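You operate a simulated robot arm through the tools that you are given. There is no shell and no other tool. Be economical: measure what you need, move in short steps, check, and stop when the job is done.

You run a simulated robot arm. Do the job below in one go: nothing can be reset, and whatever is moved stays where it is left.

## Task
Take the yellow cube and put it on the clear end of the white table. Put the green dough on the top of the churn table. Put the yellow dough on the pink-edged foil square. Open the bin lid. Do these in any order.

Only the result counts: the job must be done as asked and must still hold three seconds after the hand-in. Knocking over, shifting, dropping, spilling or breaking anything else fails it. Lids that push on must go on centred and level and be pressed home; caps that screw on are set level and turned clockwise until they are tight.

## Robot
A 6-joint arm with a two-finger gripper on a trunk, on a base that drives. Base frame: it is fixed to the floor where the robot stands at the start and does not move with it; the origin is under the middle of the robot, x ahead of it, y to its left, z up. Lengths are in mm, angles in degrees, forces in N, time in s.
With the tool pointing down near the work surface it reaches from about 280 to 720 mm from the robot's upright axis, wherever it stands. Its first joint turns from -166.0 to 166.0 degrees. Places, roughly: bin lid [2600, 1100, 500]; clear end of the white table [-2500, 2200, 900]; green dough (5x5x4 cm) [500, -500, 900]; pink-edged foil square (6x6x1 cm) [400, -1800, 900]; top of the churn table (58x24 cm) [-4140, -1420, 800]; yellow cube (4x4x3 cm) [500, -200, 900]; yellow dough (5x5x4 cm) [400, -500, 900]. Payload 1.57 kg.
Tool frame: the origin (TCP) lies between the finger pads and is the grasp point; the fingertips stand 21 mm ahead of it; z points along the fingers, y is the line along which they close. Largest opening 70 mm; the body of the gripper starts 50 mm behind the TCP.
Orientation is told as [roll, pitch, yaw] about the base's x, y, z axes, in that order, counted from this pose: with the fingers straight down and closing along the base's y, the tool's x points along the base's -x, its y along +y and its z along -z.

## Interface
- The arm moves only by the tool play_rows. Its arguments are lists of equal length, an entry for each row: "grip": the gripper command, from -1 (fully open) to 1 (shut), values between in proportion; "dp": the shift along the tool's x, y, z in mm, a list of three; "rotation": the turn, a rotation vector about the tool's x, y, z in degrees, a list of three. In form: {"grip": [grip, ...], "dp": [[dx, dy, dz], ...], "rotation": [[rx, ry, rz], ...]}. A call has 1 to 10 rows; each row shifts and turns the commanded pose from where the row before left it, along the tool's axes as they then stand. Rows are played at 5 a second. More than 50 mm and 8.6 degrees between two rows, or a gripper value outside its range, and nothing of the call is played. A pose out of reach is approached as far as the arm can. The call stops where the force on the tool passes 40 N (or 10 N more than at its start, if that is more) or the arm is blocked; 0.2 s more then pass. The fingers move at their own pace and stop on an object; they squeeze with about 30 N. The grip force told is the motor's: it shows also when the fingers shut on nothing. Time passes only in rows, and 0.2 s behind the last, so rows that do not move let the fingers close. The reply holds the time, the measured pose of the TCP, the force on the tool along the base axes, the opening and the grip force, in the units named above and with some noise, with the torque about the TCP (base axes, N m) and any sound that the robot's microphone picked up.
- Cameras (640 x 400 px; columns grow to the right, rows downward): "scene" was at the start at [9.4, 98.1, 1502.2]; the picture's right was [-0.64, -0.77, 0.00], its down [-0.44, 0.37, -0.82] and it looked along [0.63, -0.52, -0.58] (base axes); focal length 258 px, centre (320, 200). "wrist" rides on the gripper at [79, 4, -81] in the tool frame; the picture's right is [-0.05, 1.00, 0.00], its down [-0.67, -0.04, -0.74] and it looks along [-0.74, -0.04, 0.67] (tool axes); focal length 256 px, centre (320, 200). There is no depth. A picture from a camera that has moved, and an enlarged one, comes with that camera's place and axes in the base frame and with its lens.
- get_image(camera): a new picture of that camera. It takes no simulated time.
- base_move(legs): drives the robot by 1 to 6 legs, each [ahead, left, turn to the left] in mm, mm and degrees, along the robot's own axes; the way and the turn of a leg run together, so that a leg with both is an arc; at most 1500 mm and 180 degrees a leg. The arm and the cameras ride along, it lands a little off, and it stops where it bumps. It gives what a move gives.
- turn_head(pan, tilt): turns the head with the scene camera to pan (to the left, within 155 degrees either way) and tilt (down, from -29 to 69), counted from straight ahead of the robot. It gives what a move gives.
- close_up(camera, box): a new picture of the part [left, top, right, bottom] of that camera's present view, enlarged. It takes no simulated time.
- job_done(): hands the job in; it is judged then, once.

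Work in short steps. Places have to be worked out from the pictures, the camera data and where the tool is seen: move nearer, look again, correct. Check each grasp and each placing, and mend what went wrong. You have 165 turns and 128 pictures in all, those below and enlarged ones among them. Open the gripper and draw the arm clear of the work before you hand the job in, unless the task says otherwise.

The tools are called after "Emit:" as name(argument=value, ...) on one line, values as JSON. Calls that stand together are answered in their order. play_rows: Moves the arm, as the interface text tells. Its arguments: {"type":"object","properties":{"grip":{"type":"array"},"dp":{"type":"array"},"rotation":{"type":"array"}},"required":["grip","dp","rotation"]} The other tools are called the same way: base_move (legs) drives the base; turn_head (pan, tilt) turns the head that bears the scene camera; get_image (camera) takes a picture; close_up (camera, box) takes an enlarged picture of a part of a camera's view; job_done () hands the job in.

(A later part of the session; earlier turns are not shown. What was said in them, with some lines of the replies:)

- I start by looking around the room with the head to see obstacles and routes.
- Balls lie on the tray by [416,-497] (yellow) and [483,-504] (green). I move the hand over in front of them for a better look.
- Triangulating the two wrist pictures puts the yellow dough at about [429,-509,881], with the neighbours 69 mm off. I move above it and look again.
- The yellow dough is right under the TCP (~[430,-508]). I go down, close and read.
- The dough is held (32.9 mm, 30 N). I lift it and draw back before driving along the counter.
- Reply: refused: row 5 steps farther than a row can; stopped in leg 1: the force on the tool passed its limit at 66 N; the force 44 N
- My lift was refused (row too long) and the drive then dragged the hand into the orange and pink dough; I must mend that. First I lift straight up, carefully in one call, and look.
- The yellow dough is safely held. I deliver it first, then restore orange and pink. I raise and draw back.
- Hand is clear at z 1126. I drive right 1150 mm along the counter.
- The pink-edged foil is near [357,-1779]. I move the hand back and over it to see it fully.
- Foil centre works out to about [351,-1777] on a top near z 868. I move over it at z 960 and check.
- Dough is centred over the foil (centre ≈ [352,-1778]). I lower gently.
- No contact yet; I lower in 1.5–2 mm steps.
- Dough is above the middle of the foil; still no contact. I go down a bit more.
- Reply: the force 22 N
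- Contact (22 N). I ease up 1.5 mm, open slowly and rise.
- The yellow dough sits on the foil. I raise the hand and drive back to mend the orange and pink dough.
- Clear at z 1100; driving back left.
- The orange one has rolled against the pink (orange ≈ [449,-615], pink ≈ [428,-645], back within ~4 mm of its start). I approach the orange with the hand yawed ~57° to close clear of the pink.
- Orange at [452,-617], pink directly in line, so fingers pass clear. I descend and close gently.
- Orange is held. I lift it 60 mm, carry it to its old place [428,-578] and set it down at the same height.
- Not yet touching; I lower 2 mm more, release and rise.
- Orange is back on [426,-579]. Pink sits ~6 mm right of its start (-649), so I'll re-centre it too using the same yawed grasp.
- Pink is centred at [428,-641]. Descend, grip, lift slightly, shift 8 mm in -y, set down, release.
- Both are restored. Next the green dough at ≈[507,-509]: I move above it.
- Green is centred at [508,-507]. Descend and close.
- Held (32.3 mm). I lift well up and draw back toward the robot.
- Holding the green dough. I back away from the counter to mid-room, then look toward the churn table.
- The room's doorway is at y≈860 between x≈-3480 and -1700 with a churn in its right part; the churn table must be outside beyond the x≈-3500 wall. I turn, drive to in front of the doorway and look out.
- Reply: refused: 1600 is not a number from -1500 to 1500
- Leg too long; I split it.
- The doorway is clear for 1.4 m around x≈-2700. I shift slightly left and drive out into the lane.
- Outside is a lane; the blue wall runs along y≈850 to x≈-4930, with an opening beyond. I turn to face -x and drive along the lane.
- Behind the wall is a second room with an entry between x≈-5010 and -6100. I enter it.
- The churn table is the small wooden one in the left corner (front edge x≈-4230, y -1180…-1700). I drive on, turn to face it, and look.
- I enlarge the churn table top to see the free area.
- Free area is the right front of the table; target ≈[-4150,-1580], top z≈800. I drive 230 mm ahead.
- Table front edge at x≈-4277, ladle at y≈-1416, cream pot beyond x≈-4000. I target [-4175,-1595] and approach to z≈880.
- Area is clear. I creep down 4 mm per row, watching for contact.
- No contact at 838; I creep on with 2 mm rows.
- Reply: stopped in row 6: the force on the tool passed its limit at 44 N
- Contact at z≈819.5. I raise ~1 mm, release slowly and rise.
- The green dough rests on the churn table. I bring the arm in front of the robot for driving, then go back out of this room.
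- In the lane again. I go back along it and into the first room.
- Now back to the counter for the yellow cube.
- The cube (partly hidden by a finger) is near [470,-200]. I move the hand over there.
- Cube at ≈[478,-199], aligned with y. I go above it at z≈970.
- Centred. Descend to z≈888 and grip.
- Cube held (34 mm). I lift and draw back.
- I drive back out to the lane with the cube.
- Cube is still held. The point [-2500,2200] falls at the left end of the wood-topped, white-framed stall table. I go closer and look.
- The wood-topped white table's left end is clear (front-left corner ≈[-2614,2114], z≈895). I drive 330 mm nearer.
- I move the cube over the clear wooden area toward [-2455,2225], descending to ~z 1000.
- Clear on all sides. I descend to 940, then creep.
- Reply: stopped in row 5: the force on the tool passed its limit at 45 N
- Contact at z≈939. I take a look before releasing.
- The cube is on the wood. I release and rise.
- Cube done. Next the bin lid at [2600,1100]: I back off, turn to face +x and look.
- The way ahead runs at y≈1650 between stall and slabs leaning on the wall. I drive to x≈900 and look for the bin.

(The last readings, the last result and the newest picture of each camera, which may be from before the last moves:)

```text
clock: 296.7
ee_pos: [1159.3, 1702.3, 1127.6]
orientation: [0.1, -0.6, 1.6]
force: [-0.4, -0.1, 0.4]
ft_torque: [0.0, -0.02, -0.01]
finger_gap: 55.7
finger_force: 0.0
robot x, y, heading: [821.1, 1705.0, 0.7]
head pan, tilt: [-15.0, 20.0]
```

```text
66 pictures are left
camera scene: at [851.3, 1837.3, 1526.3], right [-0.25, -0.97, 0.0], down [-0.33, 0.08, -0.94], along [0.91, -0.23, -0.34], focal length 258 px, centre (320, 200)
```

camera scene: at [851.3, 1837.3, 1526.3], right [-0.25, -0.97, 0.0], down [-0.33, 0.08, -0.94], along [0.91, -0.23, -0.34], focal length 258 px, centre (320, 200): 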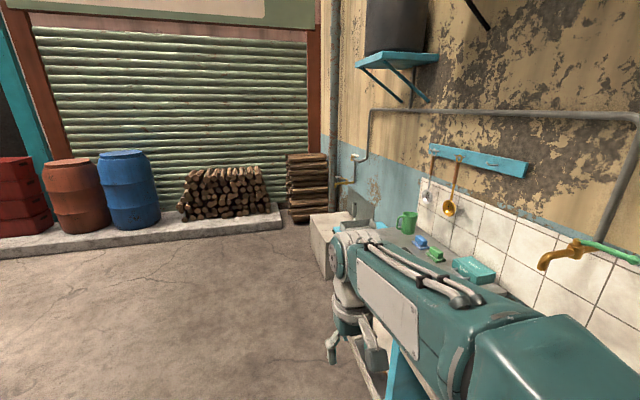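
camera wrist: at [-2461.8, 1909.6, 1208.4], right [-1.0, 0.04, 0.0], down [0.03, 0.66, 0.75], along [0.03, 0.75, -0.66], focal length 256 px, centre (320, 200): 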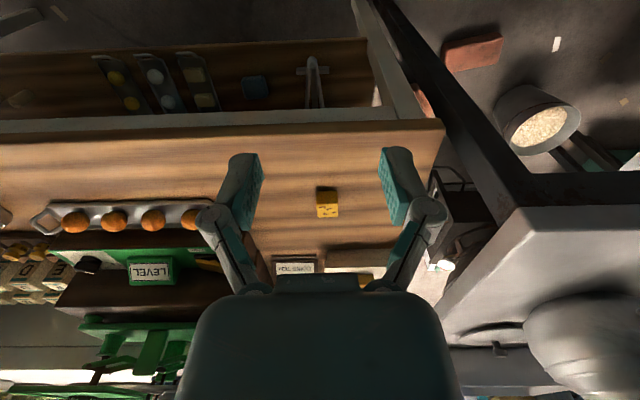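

The bin should be near (354,240), partly behind the arm. I go nearer, staying well off the wall.

Emit:
base_move(legs=[[850, 200, -0.7]])

Emit:
turn_head(pan=-25, tilt=35)

Emit:
get_image(camera="scene")

```text
clock: 301.3
ee_pos: [2008.8, 1910.0, 1126.8]
orientation: [0.0, -0.5, 1.2]
force: [0.0, -0.5, -0.3]
ft_torque: [-0.03, -0.03, -0.03]
finger_gap: 56.0
finger_force: 0.0
robot x, y, heading: [1670.2, 1915.9, 0.3]
head pan, tilt: [-15.0, 20.0]
```

```text
clock: 302.1
ee_pos: [2008.7, 1910.7, 1127.6]
orientation: [0.1, -0.4, 1.2]
force: [0.2, -0.2, 1.0]
ft_torque: [0.0, 0.01, 0.0]
finger_gap: 56.0
finger_force: 0.1
robot x, y, heading: [1673.4, 1914.8, 0.3]
head pan, tilt: [-25.0, 35.0]
```

```text
65 pictures are left
camera scene: at [1691.9, 2033.1, 1502.5], right [-0.42, -0.91, 0.0], down [-0.52, 0.24, -0.82], along [0.74, -0.34, -0.57], focal length 258 px, centre (320, 200)
```

scene: 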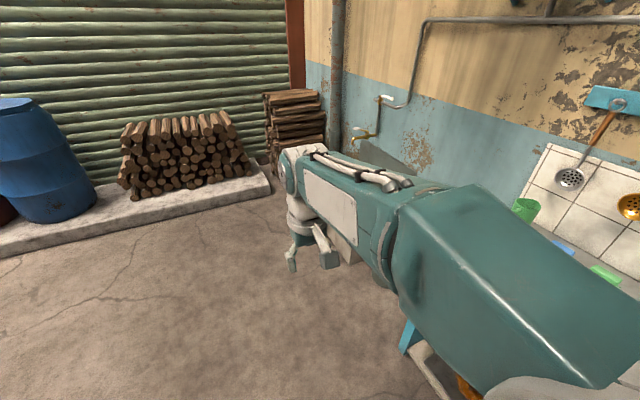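

The arm hides it. I turn to face the wall and shift along to x≈2450.

Emit:
base_move(legs=[[0, 0, -90], [0, 780, 0]])

Emit:
turn_head(pan=0, tilt=40)

Emit:
get_image(camera="scene")

Emit:
get_image(camera="wrist")

```text
clock: 310.1
ee_pos: [2438.2, 1579.6, 1128.0]
orientation: [0.2, -0.5, -89.2]
force: [0.5, 0.9, -0.3]
ft_torque: [-0.01, 0.0, -0.01]
finger_gap: 56.0
finger_force: 0.0
robot x, y, heading: [2447.3, 1914.5, -90.1]
head pan, tilt: [-25.0, 35.0]
```

```text
clock: 311.0
ee_pos: [2439.1, 1579.4, 1126.5]
orientation: [0.0, -0.5, -89.2]
force: [0.5, 0.0, 0.8]
ft_torque: [-0.03, 0.0, 0.0]
finger_gap: 56.1
finger_force: 0.1
robot x, y, heading: [2450.3, 1908.6, -89.8]
head pan, tilt: [0.0, 40.0]
```

```text
64 pictures are left
camera scene: at [2602.0, 1890.2, 1494.9], right [-1.0, 0.0, 0.0], down [0.0, 0.64, -0.77], along [0.0, -0.77, -0.64], focal length 258 px, centre (320, 200)
```

scene: 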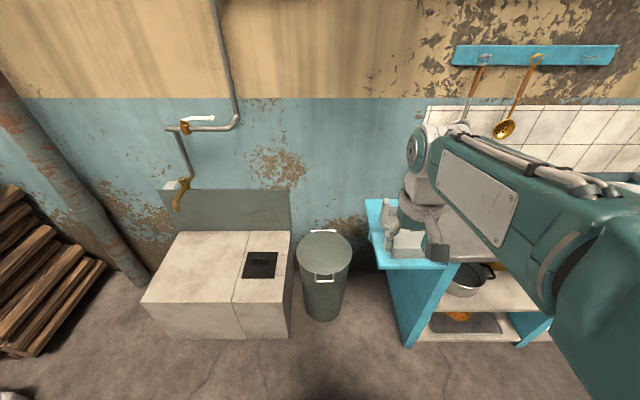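

```text
63 pictures are left
camera wrist: at [2442.9, 1658.9, 1208.6], right [1.0, -0.04, 0.0], down [-0.03, -0.66, 0.75], along [-0.03, -0.75, -0.66], focal length 256 px, centre (320, 200)
```

wrist: 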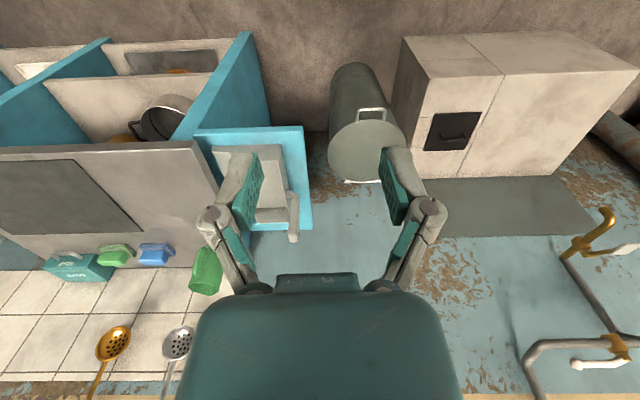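

The round bin is at ≈[2580,1090,500] with a front handle and a rear hinge. I enlarge it.

Emit:
close_up(camera="scene", box=[280, 220, 370, 330])

Emit:
close_up(camera="wrist", box=[310, 50, 430, 200])

```text
3.64 times, centred on (325, 275) of scene
camera zoom: at [2602.0, 1890.2, 1494.9], right [-1.0, 0.0, 0.0], down [0.0, 0.64, -0.77], along [0.0, -0.77, -0.64], focal length 938 px, centre (302, -73)
```

zoom: 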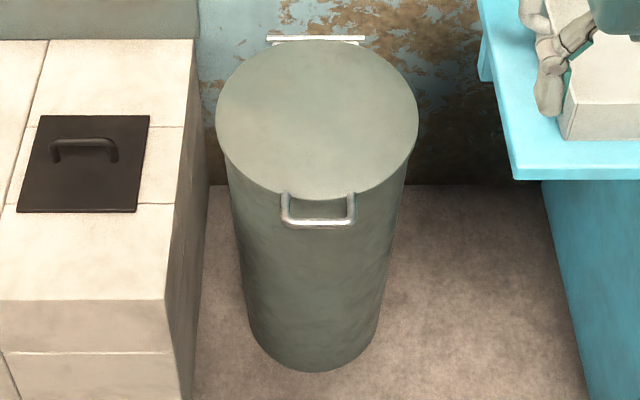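

```text
2.67 times, centred on (370, 125) of wrist
camera zoom: at [2442.9, 1658.9, 1208.6], right [1.0, -0.04, 0.0], down [-0.03, -0.66, 0.75], along [-0.03, -0.75, -0.66], focal length 683 px, centre (187, 400)
```

zoom: 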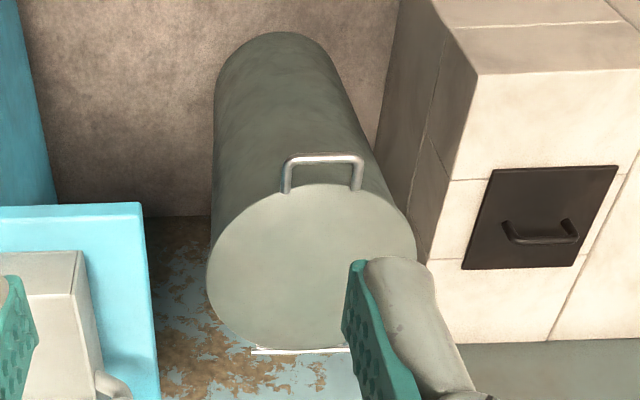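

The lid has a U-handle at the front (bar ≈[2583,1257,506]) and a hinge at the back (≈y 965). Plan: grip the bar from above with fingers closing along y, then swing it up along an arc. I position the base first.

Emit:
base_move(legs=[[250, 150, 0]])

Emit:
play_rows(grip=[-0.6, -0.6, -0.6, -0.6, -0.6, -0.6, -0.6, -0.6, -0.6, -0.6], dp=[[0, 0, 0], [0, 0, 0], [0, 0, 0], [0, 0, 0], [0, 0, 0], [0, 0, 0], [0, 0, 0], [0, 0, 0], [0, 0, 0], [0, 0, 0]], rotation=[[0, 0.5, 0], [0, 0, -8.5], [0, 0, -8.5], [0, 0, -8.5], [0, 0, -8.5], [0, 0, -8.5], [0, 0, -8.5], [0, 0, -8.5], [0, 0, -8.5], [0, 0, -8.5]])

Emit:
get_image(camera="wrist")

Emit:
get_image(camera="scene")

```text
clock: 313.0
ee_pos: [2586.0, 1329.8, 1128.3]
orientation: [0.0, -0.5, -89.2]
force: [-0.3, -0.7, 0.1]
ft_torque: [0.02, -0.01, -0.01]
finger_gap: 55.8
finger_force: 0.0
robot x, y, heading: [2594.4, 1666.7, -90.4]
head pan, tilt: [0.0, 40.0]
```

```text
clock: 315.2
ee_pos: [2588.1, 1331.7, 1127.7]
orientation: [0.0, 0.1, -12.5]
force: [-0.7, 0.0, -0.4]
ft_torque: [-0.01, 0.02, 0.03]
finger_gap: 56.0
finger_force: 0.1
robot x, y, heading: [2595.5, 1666.4, -90.1]
head pan, tilt: [0.0, 40.0]
```

```text
60 pictures are left
camera wrist: at [2511.8, 1352.0, 1209.2], right [0.27, 0.96, 0.0], down [0.64, -0.18, 0.74], along [0.72, -0.2, -0.67], focal length 256 px, centre (320, 200)
```

wrist: 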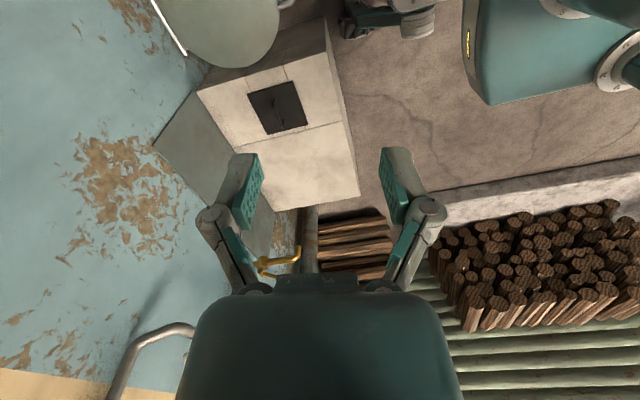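

```text
59 pictures are left
camera scene: at [2750.8, 1641.7, 1494.9], right [-1.0, 0.0, 0.0], down [0.0, 0.64, -0.77], along [0.0, -0.77, -0.64], focal length 258 px, centre (320, 200)
```

scene: 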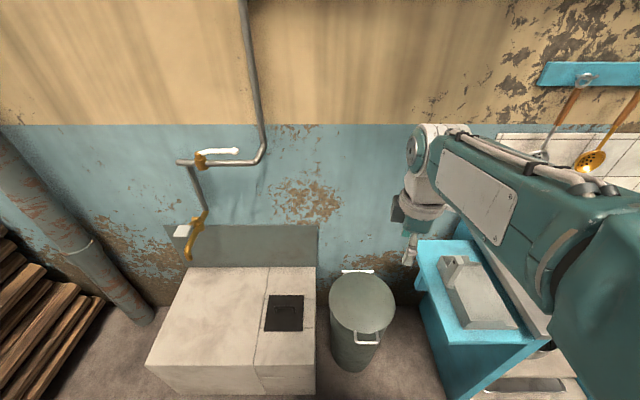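

I take an enlarged view of the handle from this nearer position.

Emit:
close_up(camera="scene", box=[310, 255, 430, 375])

```text
3.33 times, centred on (370, 315) of scene
camera zoom: at [2750.8, 1641.7, 1494.9], right [-1.0, 0.0, 0.0], down [0.0, 0.64, -0.77], along [0.0, -0.77, -0.64], focal length 860 px, centre (153, -183)
```

zoom: 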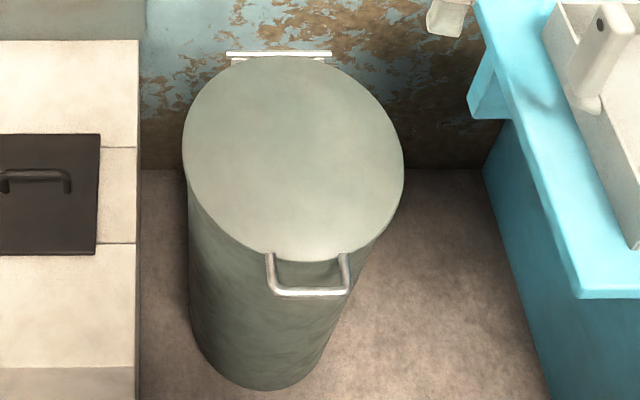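

Bar triangulates to [2583,1258,515], lid edge y≈1223, hinge ≈[y 963, z 516], radius ≈295. I finish the yaw, move over the bar and descend to ~z 740 with a 26 mm opening.

Emit:
play_rows(grip=[0.25, 0.25, 0.25, 0.25, 0.25, 0.25, 0.25, 0.25, 0.25, 0.25], dp=[[0, 0, 0], [0, -5, 0], [3, -34, 20], [2, -35, 30], [0, 0, 48], [0, 0, 48], [0, 0, 48], [0, 0, 48], [0, 0, 48], [0, 0, 48]], rotation=[[0, 0, -6.2], [0, 0, -6.3], [0, 0, 0], [0, 0, 0], [0, 0, 0], [0, 0, 0], [0, 0, 0], [0, 0, 0], [0, 0, 0], [0, 0, 0]])

Emit:
get_image(camera="wrist")

Emit:
get_image(camera="scene")

```text
clock: 317.4
ee_pos: [2582.3, 1256.8, 788.4]
orientation: [-0.1, 0.1, -0.2]
force: [0.5, -0.3, -0.1]
ft_torque: [0.04, 0.01, -0.01]
finger_gap: 26.1
finger_force: 0.1
robot x, y, heading: [2593.5, 1667.9, -90.0]
head pan, tilt: [0.0, 40.0]
```

```text
57 pictures are left
camera wrist: at [2503.1, 1260.8, 870.8], right [0.06, 1.0, 0.0], down [0.67, -0.04, 0.74], along [0.74, -0.04, -0.67], focal length 256 px, centre (320, 200)
```

wrist: 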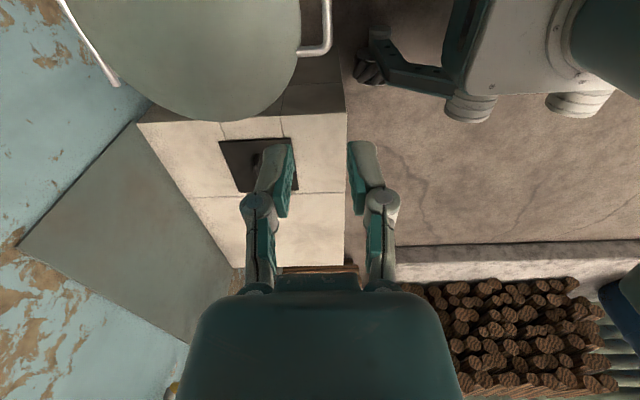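

```text
56 pictures are left
camera scene: at [2750.8, 1640.6, 1494.8], right [-1.0, 0.0, 0.0], down [0.0, 0.64, -0.77], along [0.0, -0.77, -0.64], focal length 258 px, centre (320, 200)
```

scene: 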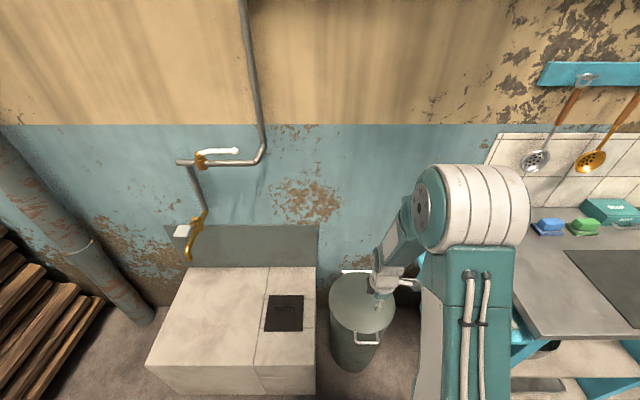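

The wrist view suggests the bar is nearer y≈1266. I go down to ~640 and look again.

Emit:
play_rows(grip=[0.25, 0.25, 0.25, 0.25], dp=[[0, 4, 45], [0, 3, 45], [0, 0, 40], [0, 0, 20]], rotation=[[0, 0, 0], [0, 0, 0], [0, 0, 0], [0, 0, 0]])

Emit:
get_image(camera="wrist")

Emit:
close_up(camera="scene", box=[310, 255, 430, 375])

```text
clock: 318.4
ee_pos: [2582.3, 1262.9, 638.4]
orientation: [0.0, 0.1, -0.3]
force: [-0.2, 0.2, 0.0]
ft_torque: [0.01, 0.01, 0.0]
finger_gap: 26.2
finger_force: 0.0
robot x, y, heading: [2595.8, 1670.0, -90.3]
head pan, tilt: [0.0, 40.0]
```

```text
55 pictures are left
camera wrist: at [2502.6, 1267.6, 720.6], right [0.06, 1.0, 0.0], down [0.67, -0.04, 0.74], along [0.74, -0.04, -0.67], focal length 256 px, centre (320, 200)
```

wrist: 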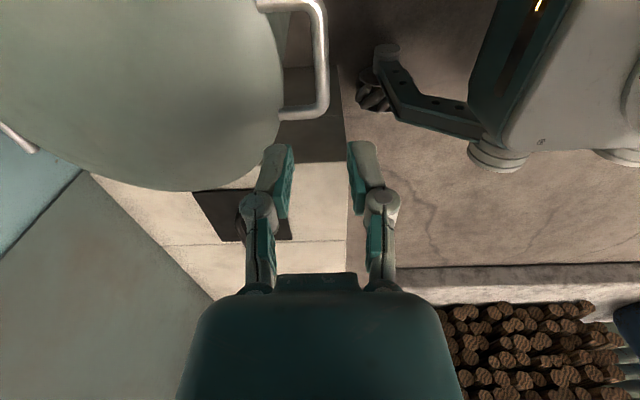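

```text
3.33 times, centred on (370, 315) of scene
camera zoom: at [2750.8, 1640.3, 1494.8], right [-1.0, 0.0, 0.0], down [0.0, 0.64, -0.77], along [0.0, -0.77, -0.64], focal length 860 px, centre (153, -183)
```

zoom: 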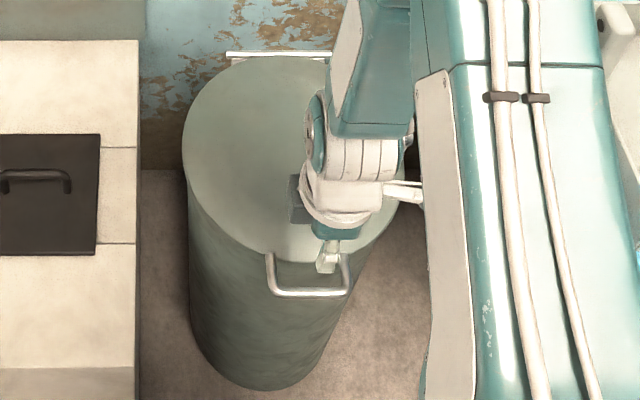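

Bar at y≈1265, x centre ≈2578, gap to lid edge 1236–1260. I narrow to 24 mm, centre on y 1265 and go down to just above the bar.

Emit:
play_rows(grip=[0.31, 0.31, 0.31, 0.31], dp=[[4, 2, 30], [0, 0, 30], [0, 0, 20], [0, 0, 10]], rotation=[[0, 0, 0], [0, 0, 0], [0, 0, 0], [0, 0, 0]])

Emit:
get_image(camera="wrist")

Emit:
close_up(camera="scene", box=[330, 300, 410, 370])

```text
clock: 319.4
ee_pos: [2577.2, 1265.3, 549.1]
orientation: [0.1, 0.1, -0.3]
force: [-0.2, -0.3, -0.1]
ft_torque: [-0.01, -0.01, 0.0]
finger_gap: 24.2
finger_force: 0.0
robot x, y, heading: [2594.6, 1669.8, -90.2]
head pan, tilt: [0.0, 40.0]
```

```text
53 pictures are left
camera wrist: at [2498.2, 1269.7, 630.9], right [0.06, 1.0, 0.0], down [0.67, -0.04, 0.74], along [0.74, -0.04, -0.67], focal length 256 px, centre (320, 200)
```

wrist: 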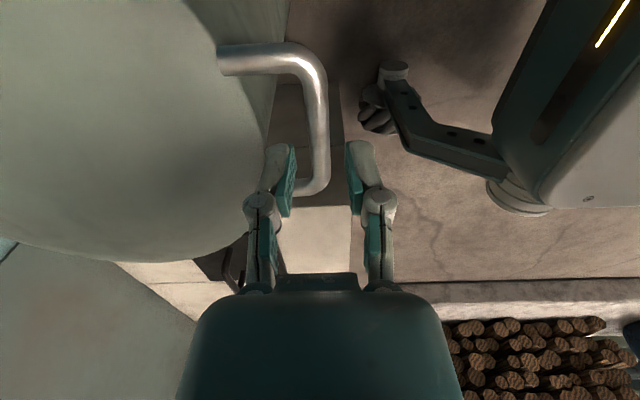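

```text
5.71 times, centred on (370, 335) of scene
camera zoom: at [2750.8, 1640.2, 1494.8], right [-1.0, 0.0, 0.0], down [0.0, 0.64, -0.77], along [0.0, -0.77, -0.64], focal length 1474 px, centre (34, -571)
```

zoom: 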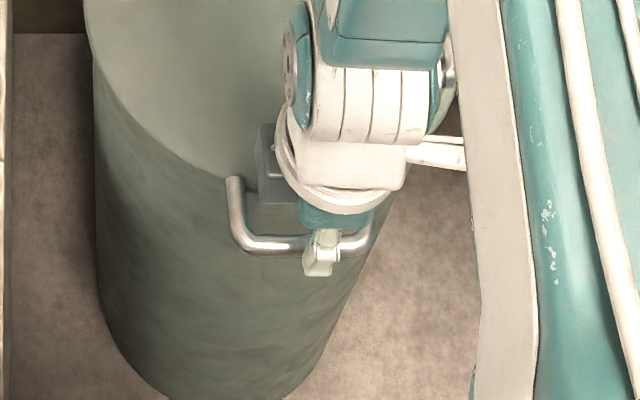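

Bar is centred between the fingers. I descend to z≈521 with 22 mm opening and close on it.

Emit:
play_rows(grip=[0.37, 0.37, 0.37, 0.37, 1, 1, 1], dp=[[0, 1, 8], [0, 0, 10], [0, 0, 6], [0, 0, 4], [0, 0, 0], [0, 0, 0], [0, 0, 0]], rotation=[[0, 0, 0], [0, 0, 0], [0, 0, 0], [0, 0, 0], [0, 0, 0], [0, 0, 0], [0, 0, 0]])

Emit:
get_image(camera="wrist")

```text
clock: 321.0
ee_pos: [2577.2, 1265.2, 521.2]
orientation: [-0.2, 0.0, -0.2]
force: [-1.5, -13.0, 0.2]
ft_torque: [-0.17, 0.03, 0.14]
finger_gap: 11.5
finger_force: 32.0
robot x, y, heading: [2598.5, 1663.9, -90.3]
head pan, tilt: [0.0, 40.0]
```

```text
51 pictures are left
camera wrist: at [2498.6, 1269.2, 603.5], right [0.06, 1.0, 0.0], down [0.67, -0.04, 0.74], along [0.74, -0.04, -0.67], focal length 256 px, centre (320, 200)
```

wrist: 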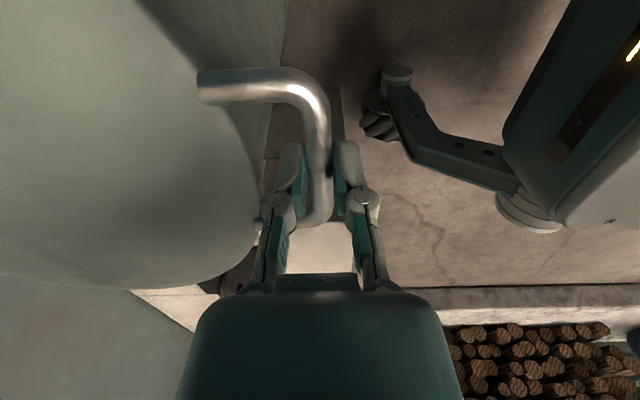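

The bar is gripped (11.5 mm). I start the lift along the arc for the first ~15° and watch the force.

Emit:
play_rows(grip=[1, 1, 1, 1, 1], dp=[[0, -0.6, -19.6], [0, -2, -19.5], [0, -3.2, -19.4], [0, -4.5, -19.1], [0, 0, 0]], rotation=[[0, 0, 0], [0, 0, 0], [0, 0, 0], [0, 0, 0], [0, 0, 0]])

Emit:
get_image(camera="scene")

```text
clock: 322.2
ee_pos: [2577.1, 1252.6, 600.0]
orientation: [-0.5, 0.0, -0.3]
force: [0.9, -29.9, -10.3]
ft_torque: [-0.25, 0.1, 0.06]
finger_gap: 11.3
finger_force: 31.7
robot x, y, heading: [2597.2, 1668.4, -90.1]
head pan, tilt: [0.0, 40.0]
```

```text
50 pictures are left
camera scene: at [2751.0, 1638.9, 1494.8], right [-1.0, 0.0, 0.0], down [0.0, 0.64, -0.76], along [0.0, -0.76, -0.64], focal length 258 px, centre (320, 200)
```

scene: 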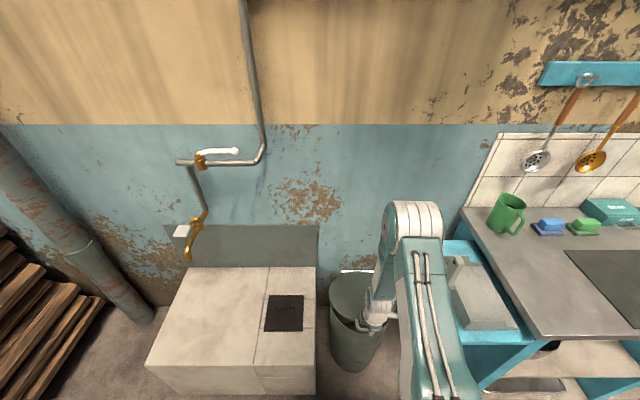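

The lid is rising. Force shows the arc pulls toward -y, so I bias that way and continue.

Emit:
play_rows(grip=[1, 1, 1, 1, 1, 1], dp=[[0, -9.8, -19], [0, -8.2, -18.7], [0, -9.5, -18], [0, -10.5, -17.3], [0, -11.6, -16.5], [0, 0, 0]], rotation=[[0, 0, 0], [0, 0, 0], [0, 0, 0], [0, 0, 0], [0, 0, 0], [0, 0, 0]])

```text
clock: 323.6
ee_pos: [2578.2, 1209.6, 687.9]
orientation: [0.4, -0.1, -0.2]
force: [-2.3, 23.2, 13.9]
ft_torque: [0.34, 0.01, 0.12]
finger_gap: 11.3
finger_force: 32.3
robot x, y, heading: [2594.7, 1664.3, -90.3]
head pan, tilt: [0.0, 40.0]
```

A circle fit of the three poses gives a hinge at [y 965, z 514], R 301 – matching. I follow that arc on to ~66°.

Emit:
play_rows(grip=[1, 1, 1, 1, 1, 1, 1, 1, 1], dp=[[0, -7.4, -15.4], [0, -13.2, -15.1], [0, -14.1, -14.1], [0, -14.9, -13.2], [0, -15.9, -12.1], [0, -16.6, -11.1], [0, -17.3, -10], [0, -17.9, -8.8], [0, 0, 0]], rotation=[[0, 0, 0], [0, 0, 0], [0, 0, 0], [0, 0, 0], [0, 0, 0], [0, 0, 0], [0, 0, 0], [0, 0, 0], [0, 0, 0]])

Emit:
get_image(camera="scene")

Emit:
get_image(camera="wrist")

```text
clock: 325.6
ee_pos: [2577.4, 1090.7, 788.4]
orientation: [0.0, 0.1, -0.1]
force: [9.2, -1.0, -0.5]
ft_torque: [-0.01, -0.13, 0.07]
finger_gap: 11.4
finger_force: 31.9
robot x, y, heading: [2595.4, 1667.6, -90.2]
head pan, tilt: [0.0, 40.0]
```

```text
49 pictures are left
camera scene: at [2752.5, 1640.0, 1494.7], right [-1.0, 0.0, 0.0], down [0.0, 0.64, -0.76], along [0.0, -0.76, -0.64], focal length 258 px, centre (320, 200)
```

scene: 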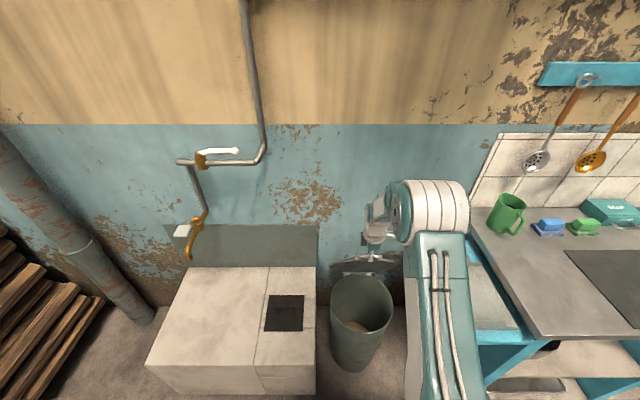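

```text
48 pictures are left
camera wrist: at [2498.6, 1094.0, 870.2], right [0.06, 1.0, 0.0], down [0.67, -0.04, 0.74], along [0.74, -0.04, -0.67], focal length 256 px, centre (320, 200)
```

wrist: 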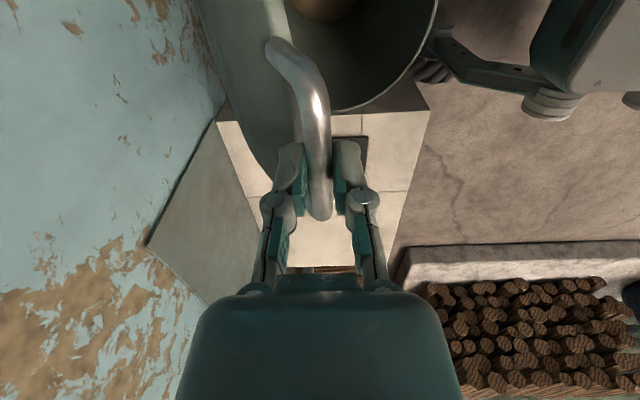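

Lid at ~66° with near-zero force. I continue to ~92°.

Emit:
play_rows(grip=[1, 1, 1, 1, 1, 1, 1, 1], dp=[[0, -18.5, -7.5], [0, -18.9, -6.4], [0, -19.3, -5], [0, -19.6, -3.8], [0, -19.8, -2.5], [0, -19.9, -1.1], [0, -20, 0.2], [0, 0, 0]], rotation=[[0, 0, 0], [0, 0, 0], [0, 0, 0], [0, 0, 0], [0, 0, 0], [0, 0, 0], [0, 0, 0], [0, 0, 0]])

Emit:
get_image(camera="wrist")

Emit:
get_image(camera="scene")

```text
clock: 327.4
ee_pos: [2576.9, 954.0, 813.0]
orientation: [0.1, 0.1, -0.2]
force: [6.4, -0.7, -4.9]
ft_torque: [-0.08, -0.18, 0.1]
finger_gap: 11.3
finger_force: 31.6
robot x, y, heading: [2594.9, 1669.9, -90.4]
head pan, tilt: [0.0, 40.0]
```

```text
47 pictures are left
camera wrist: at [2498.2, 957.9, 896.0], right [0.06, 1.0, 0.0], down [0.67, -0.04, 0.74], along [0.74, -0.04, -0.67], focal length 256 px, centre (320, 200)
```

wrist: 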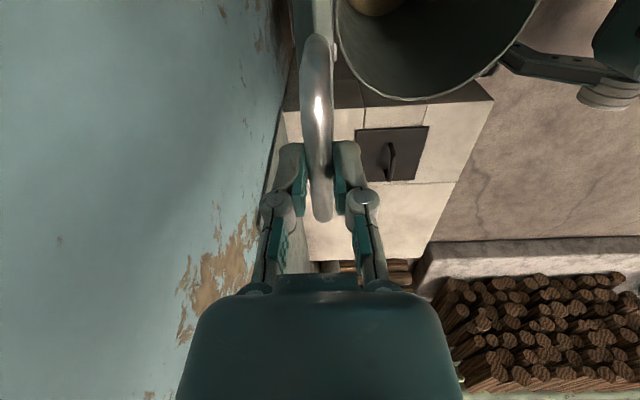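

```text
46 pictures are left
camera scene: at [2752.2, 1639.0, 1494.7], right [-1.0, 0.0, 0.0], down [0.0, 0.64, -0.76], along [0.0, -0.76, -0.64], focal length 258 px, centre (320, 200)
```

scene: 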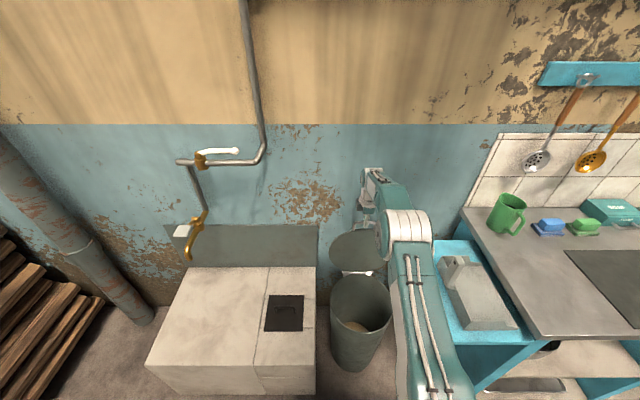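

Lid is just past vertical. I push on to ~98°, then see.

Emit:
play_rows(grip=[1, 1, 1], dp=[[0, -13.6, 0.8], [0, -15.7, 1.8], [0, 0, 0]], rotation=[[0, 0, 0], [0, 0, 0], [0, 0, 0]])

```text
clock: 328.2
ee_pos: [2577.5, 922.5, 810.2]
orientation: [0.1, 0.1, -0.1]
force: [8.7, -0.8, -2.0]
ft_torque: [-0.01, -0.12, 0.11]
finger_gap: 11.0
finger_force: 31.6
robot x, y, heading: [2596.5, 1667.7, -90.2]
head pan, tilt: [0.0, 40.0]
```

~98° reached with no force. I open a little and rise straight up off the bar.

Emit:
play_rows(grip=[0.5, 0.3, 0.1, 0.1, 0.1, 0.1], dp=[[0, 0, 0], [0, 0, 0], [0, 0, 0], [0, 0, -15], [0, 0, -30], [0, 0, -40]], rotation=[[0, 0, 0], [0, 0, 0], [0, 0, 0], [0, 0, 0], [0, 0, 0], [0, 0, 0]])

Emit:
get_image(camera="wrist")

Emit:
get_image(camera="scene")

```text
clock: 329.6
ee_pos: [2577.9, 925.8, 895.7]
orientation: [0.2, 0.1, -0.2]
force: [0.1, 0.3, -0.7]
ft_torque: [-0.01, 0.0, 0.01]
finger_gap: 31.7
finger_force: 0.1
out of reach, approached as far as the arm can: row 6
robot x, y, heading: [2596.3, 1664.2, -90.1]
head pan, tilt: [0.0, 40.0]
```

```text
45 pictures are left
camera wrist: at [2498.6, 931.1, 977.9], right [0.06, 1.0, 0.0], down [0.67, -0.04, 0.74], along [0.74, -0.04, -0.67], focal length 256 px, centre (320, 200)
```

wrist: 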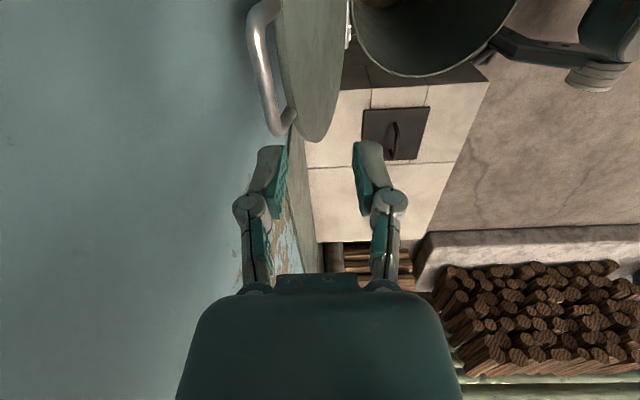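

```text
44 pictures are left
camera scene: at [2750.9, 1639.4, 1494.8], right [-1.0, 0.0, 0.0], down [0.0, 0.64, -0.76], along [0.0, -0.76, -0.64], focal length 258 px, centre (320, 200)
```

scene: 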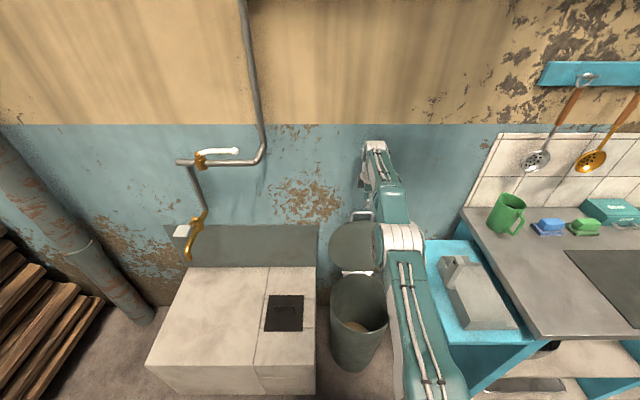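

The lid leans back open by itself. I withdraw the arm toward the robot.

Emit:
play_rows(grip=[0.1, 0.1, 0.1, 0, -0.3, -0.6, -0.6, -0.6, -0.6], dp=[[0, 40, 0], [0, 45, -10], [0, 45, -15], [0, 45, -20], [0, 45, -20], [0, 45, -20], [0, 45, -20], [0, 45, -20], [0, 45, -20]], rotation=[[0, 0, 0], [0, 0, 0], [0, 0, 0], [0, 0, 0], [0, 0, 0], [0, 0, 0], [0, 0, 0], [0, 0, 0], [0, 0, 0]])

Emit:
base_move(legs=[[-250, 0, 0]])

Emit:
get_image(camera="scene")

```text
clock: 331.6
ee_pos: [2579.0, 1328.1, 1042.2]
orientation: [-0.1, 0.1, -0.2]
force: [0.4, -0.2, 0.9]
ft_torque: [-0.02, 0.0, -0.01]
finger_gap: 56.0
finger_force: 0.1
robot x, y, heading: [2595.6, 1668.7, -90.3]
head pan, tilt: [0.0, 40.0]
```

```text
clock: 333.4
ee_pos: [2579.5, 1577.1, 1042.0]
orientation: [0.0, 0.0, -0.2]
force: [-0.8, -0.3, -0.5]
ft_torque: [-0.01, -0.01, 0.03]
finger_gap: 56.1
finger_force: 0.0
robot x, y, heading: [2596.4, 1917.4, -90.1]
head pan, tilt: [0.0, 40.0]
```

```text
43 pictures are left
camera scene: at [2751.6, 1889.8, 1494.9], right [-1.0, 0.0, 0.0], down [0.0, 0.64, -0.77], along [0.0, -0.77, -0.64], focal length 258 px, centre (320, 200)
```

scene: 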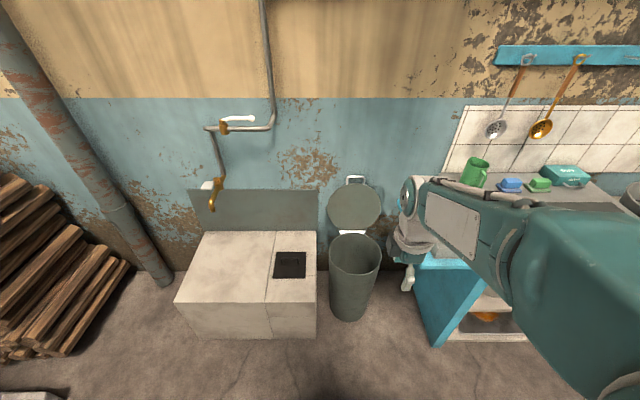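

All four are done: the lid stands open, the cube, green dough and yellow dough are placed, and the arm is clear and open. I hand in.

Emit:
job_done()

```text
The job is handed in.
```

I handed the job in with all four parts done, but I disturbed two other pieces of dough along the way.

- **Yellow cube:** it is on the clear left end of the wood-topped, white-framed table. I took this to be the white table because it matched your coordinates; the table next to it has a whiter top.
- **Green dough:** it is on the churn table, front right, clear of the ladle and pot.
- **Yellow dough:** it is on the pink-edged foil square.
- **Bin lid:** it is open past vertical and stays open on its own.
- **Disturbed items:** early on I drove off before the arm had lifted, and the hand pushed the orange and pink dough along their tray. I put both back to within a few millimetres of where they started, though they may be turned slightly.
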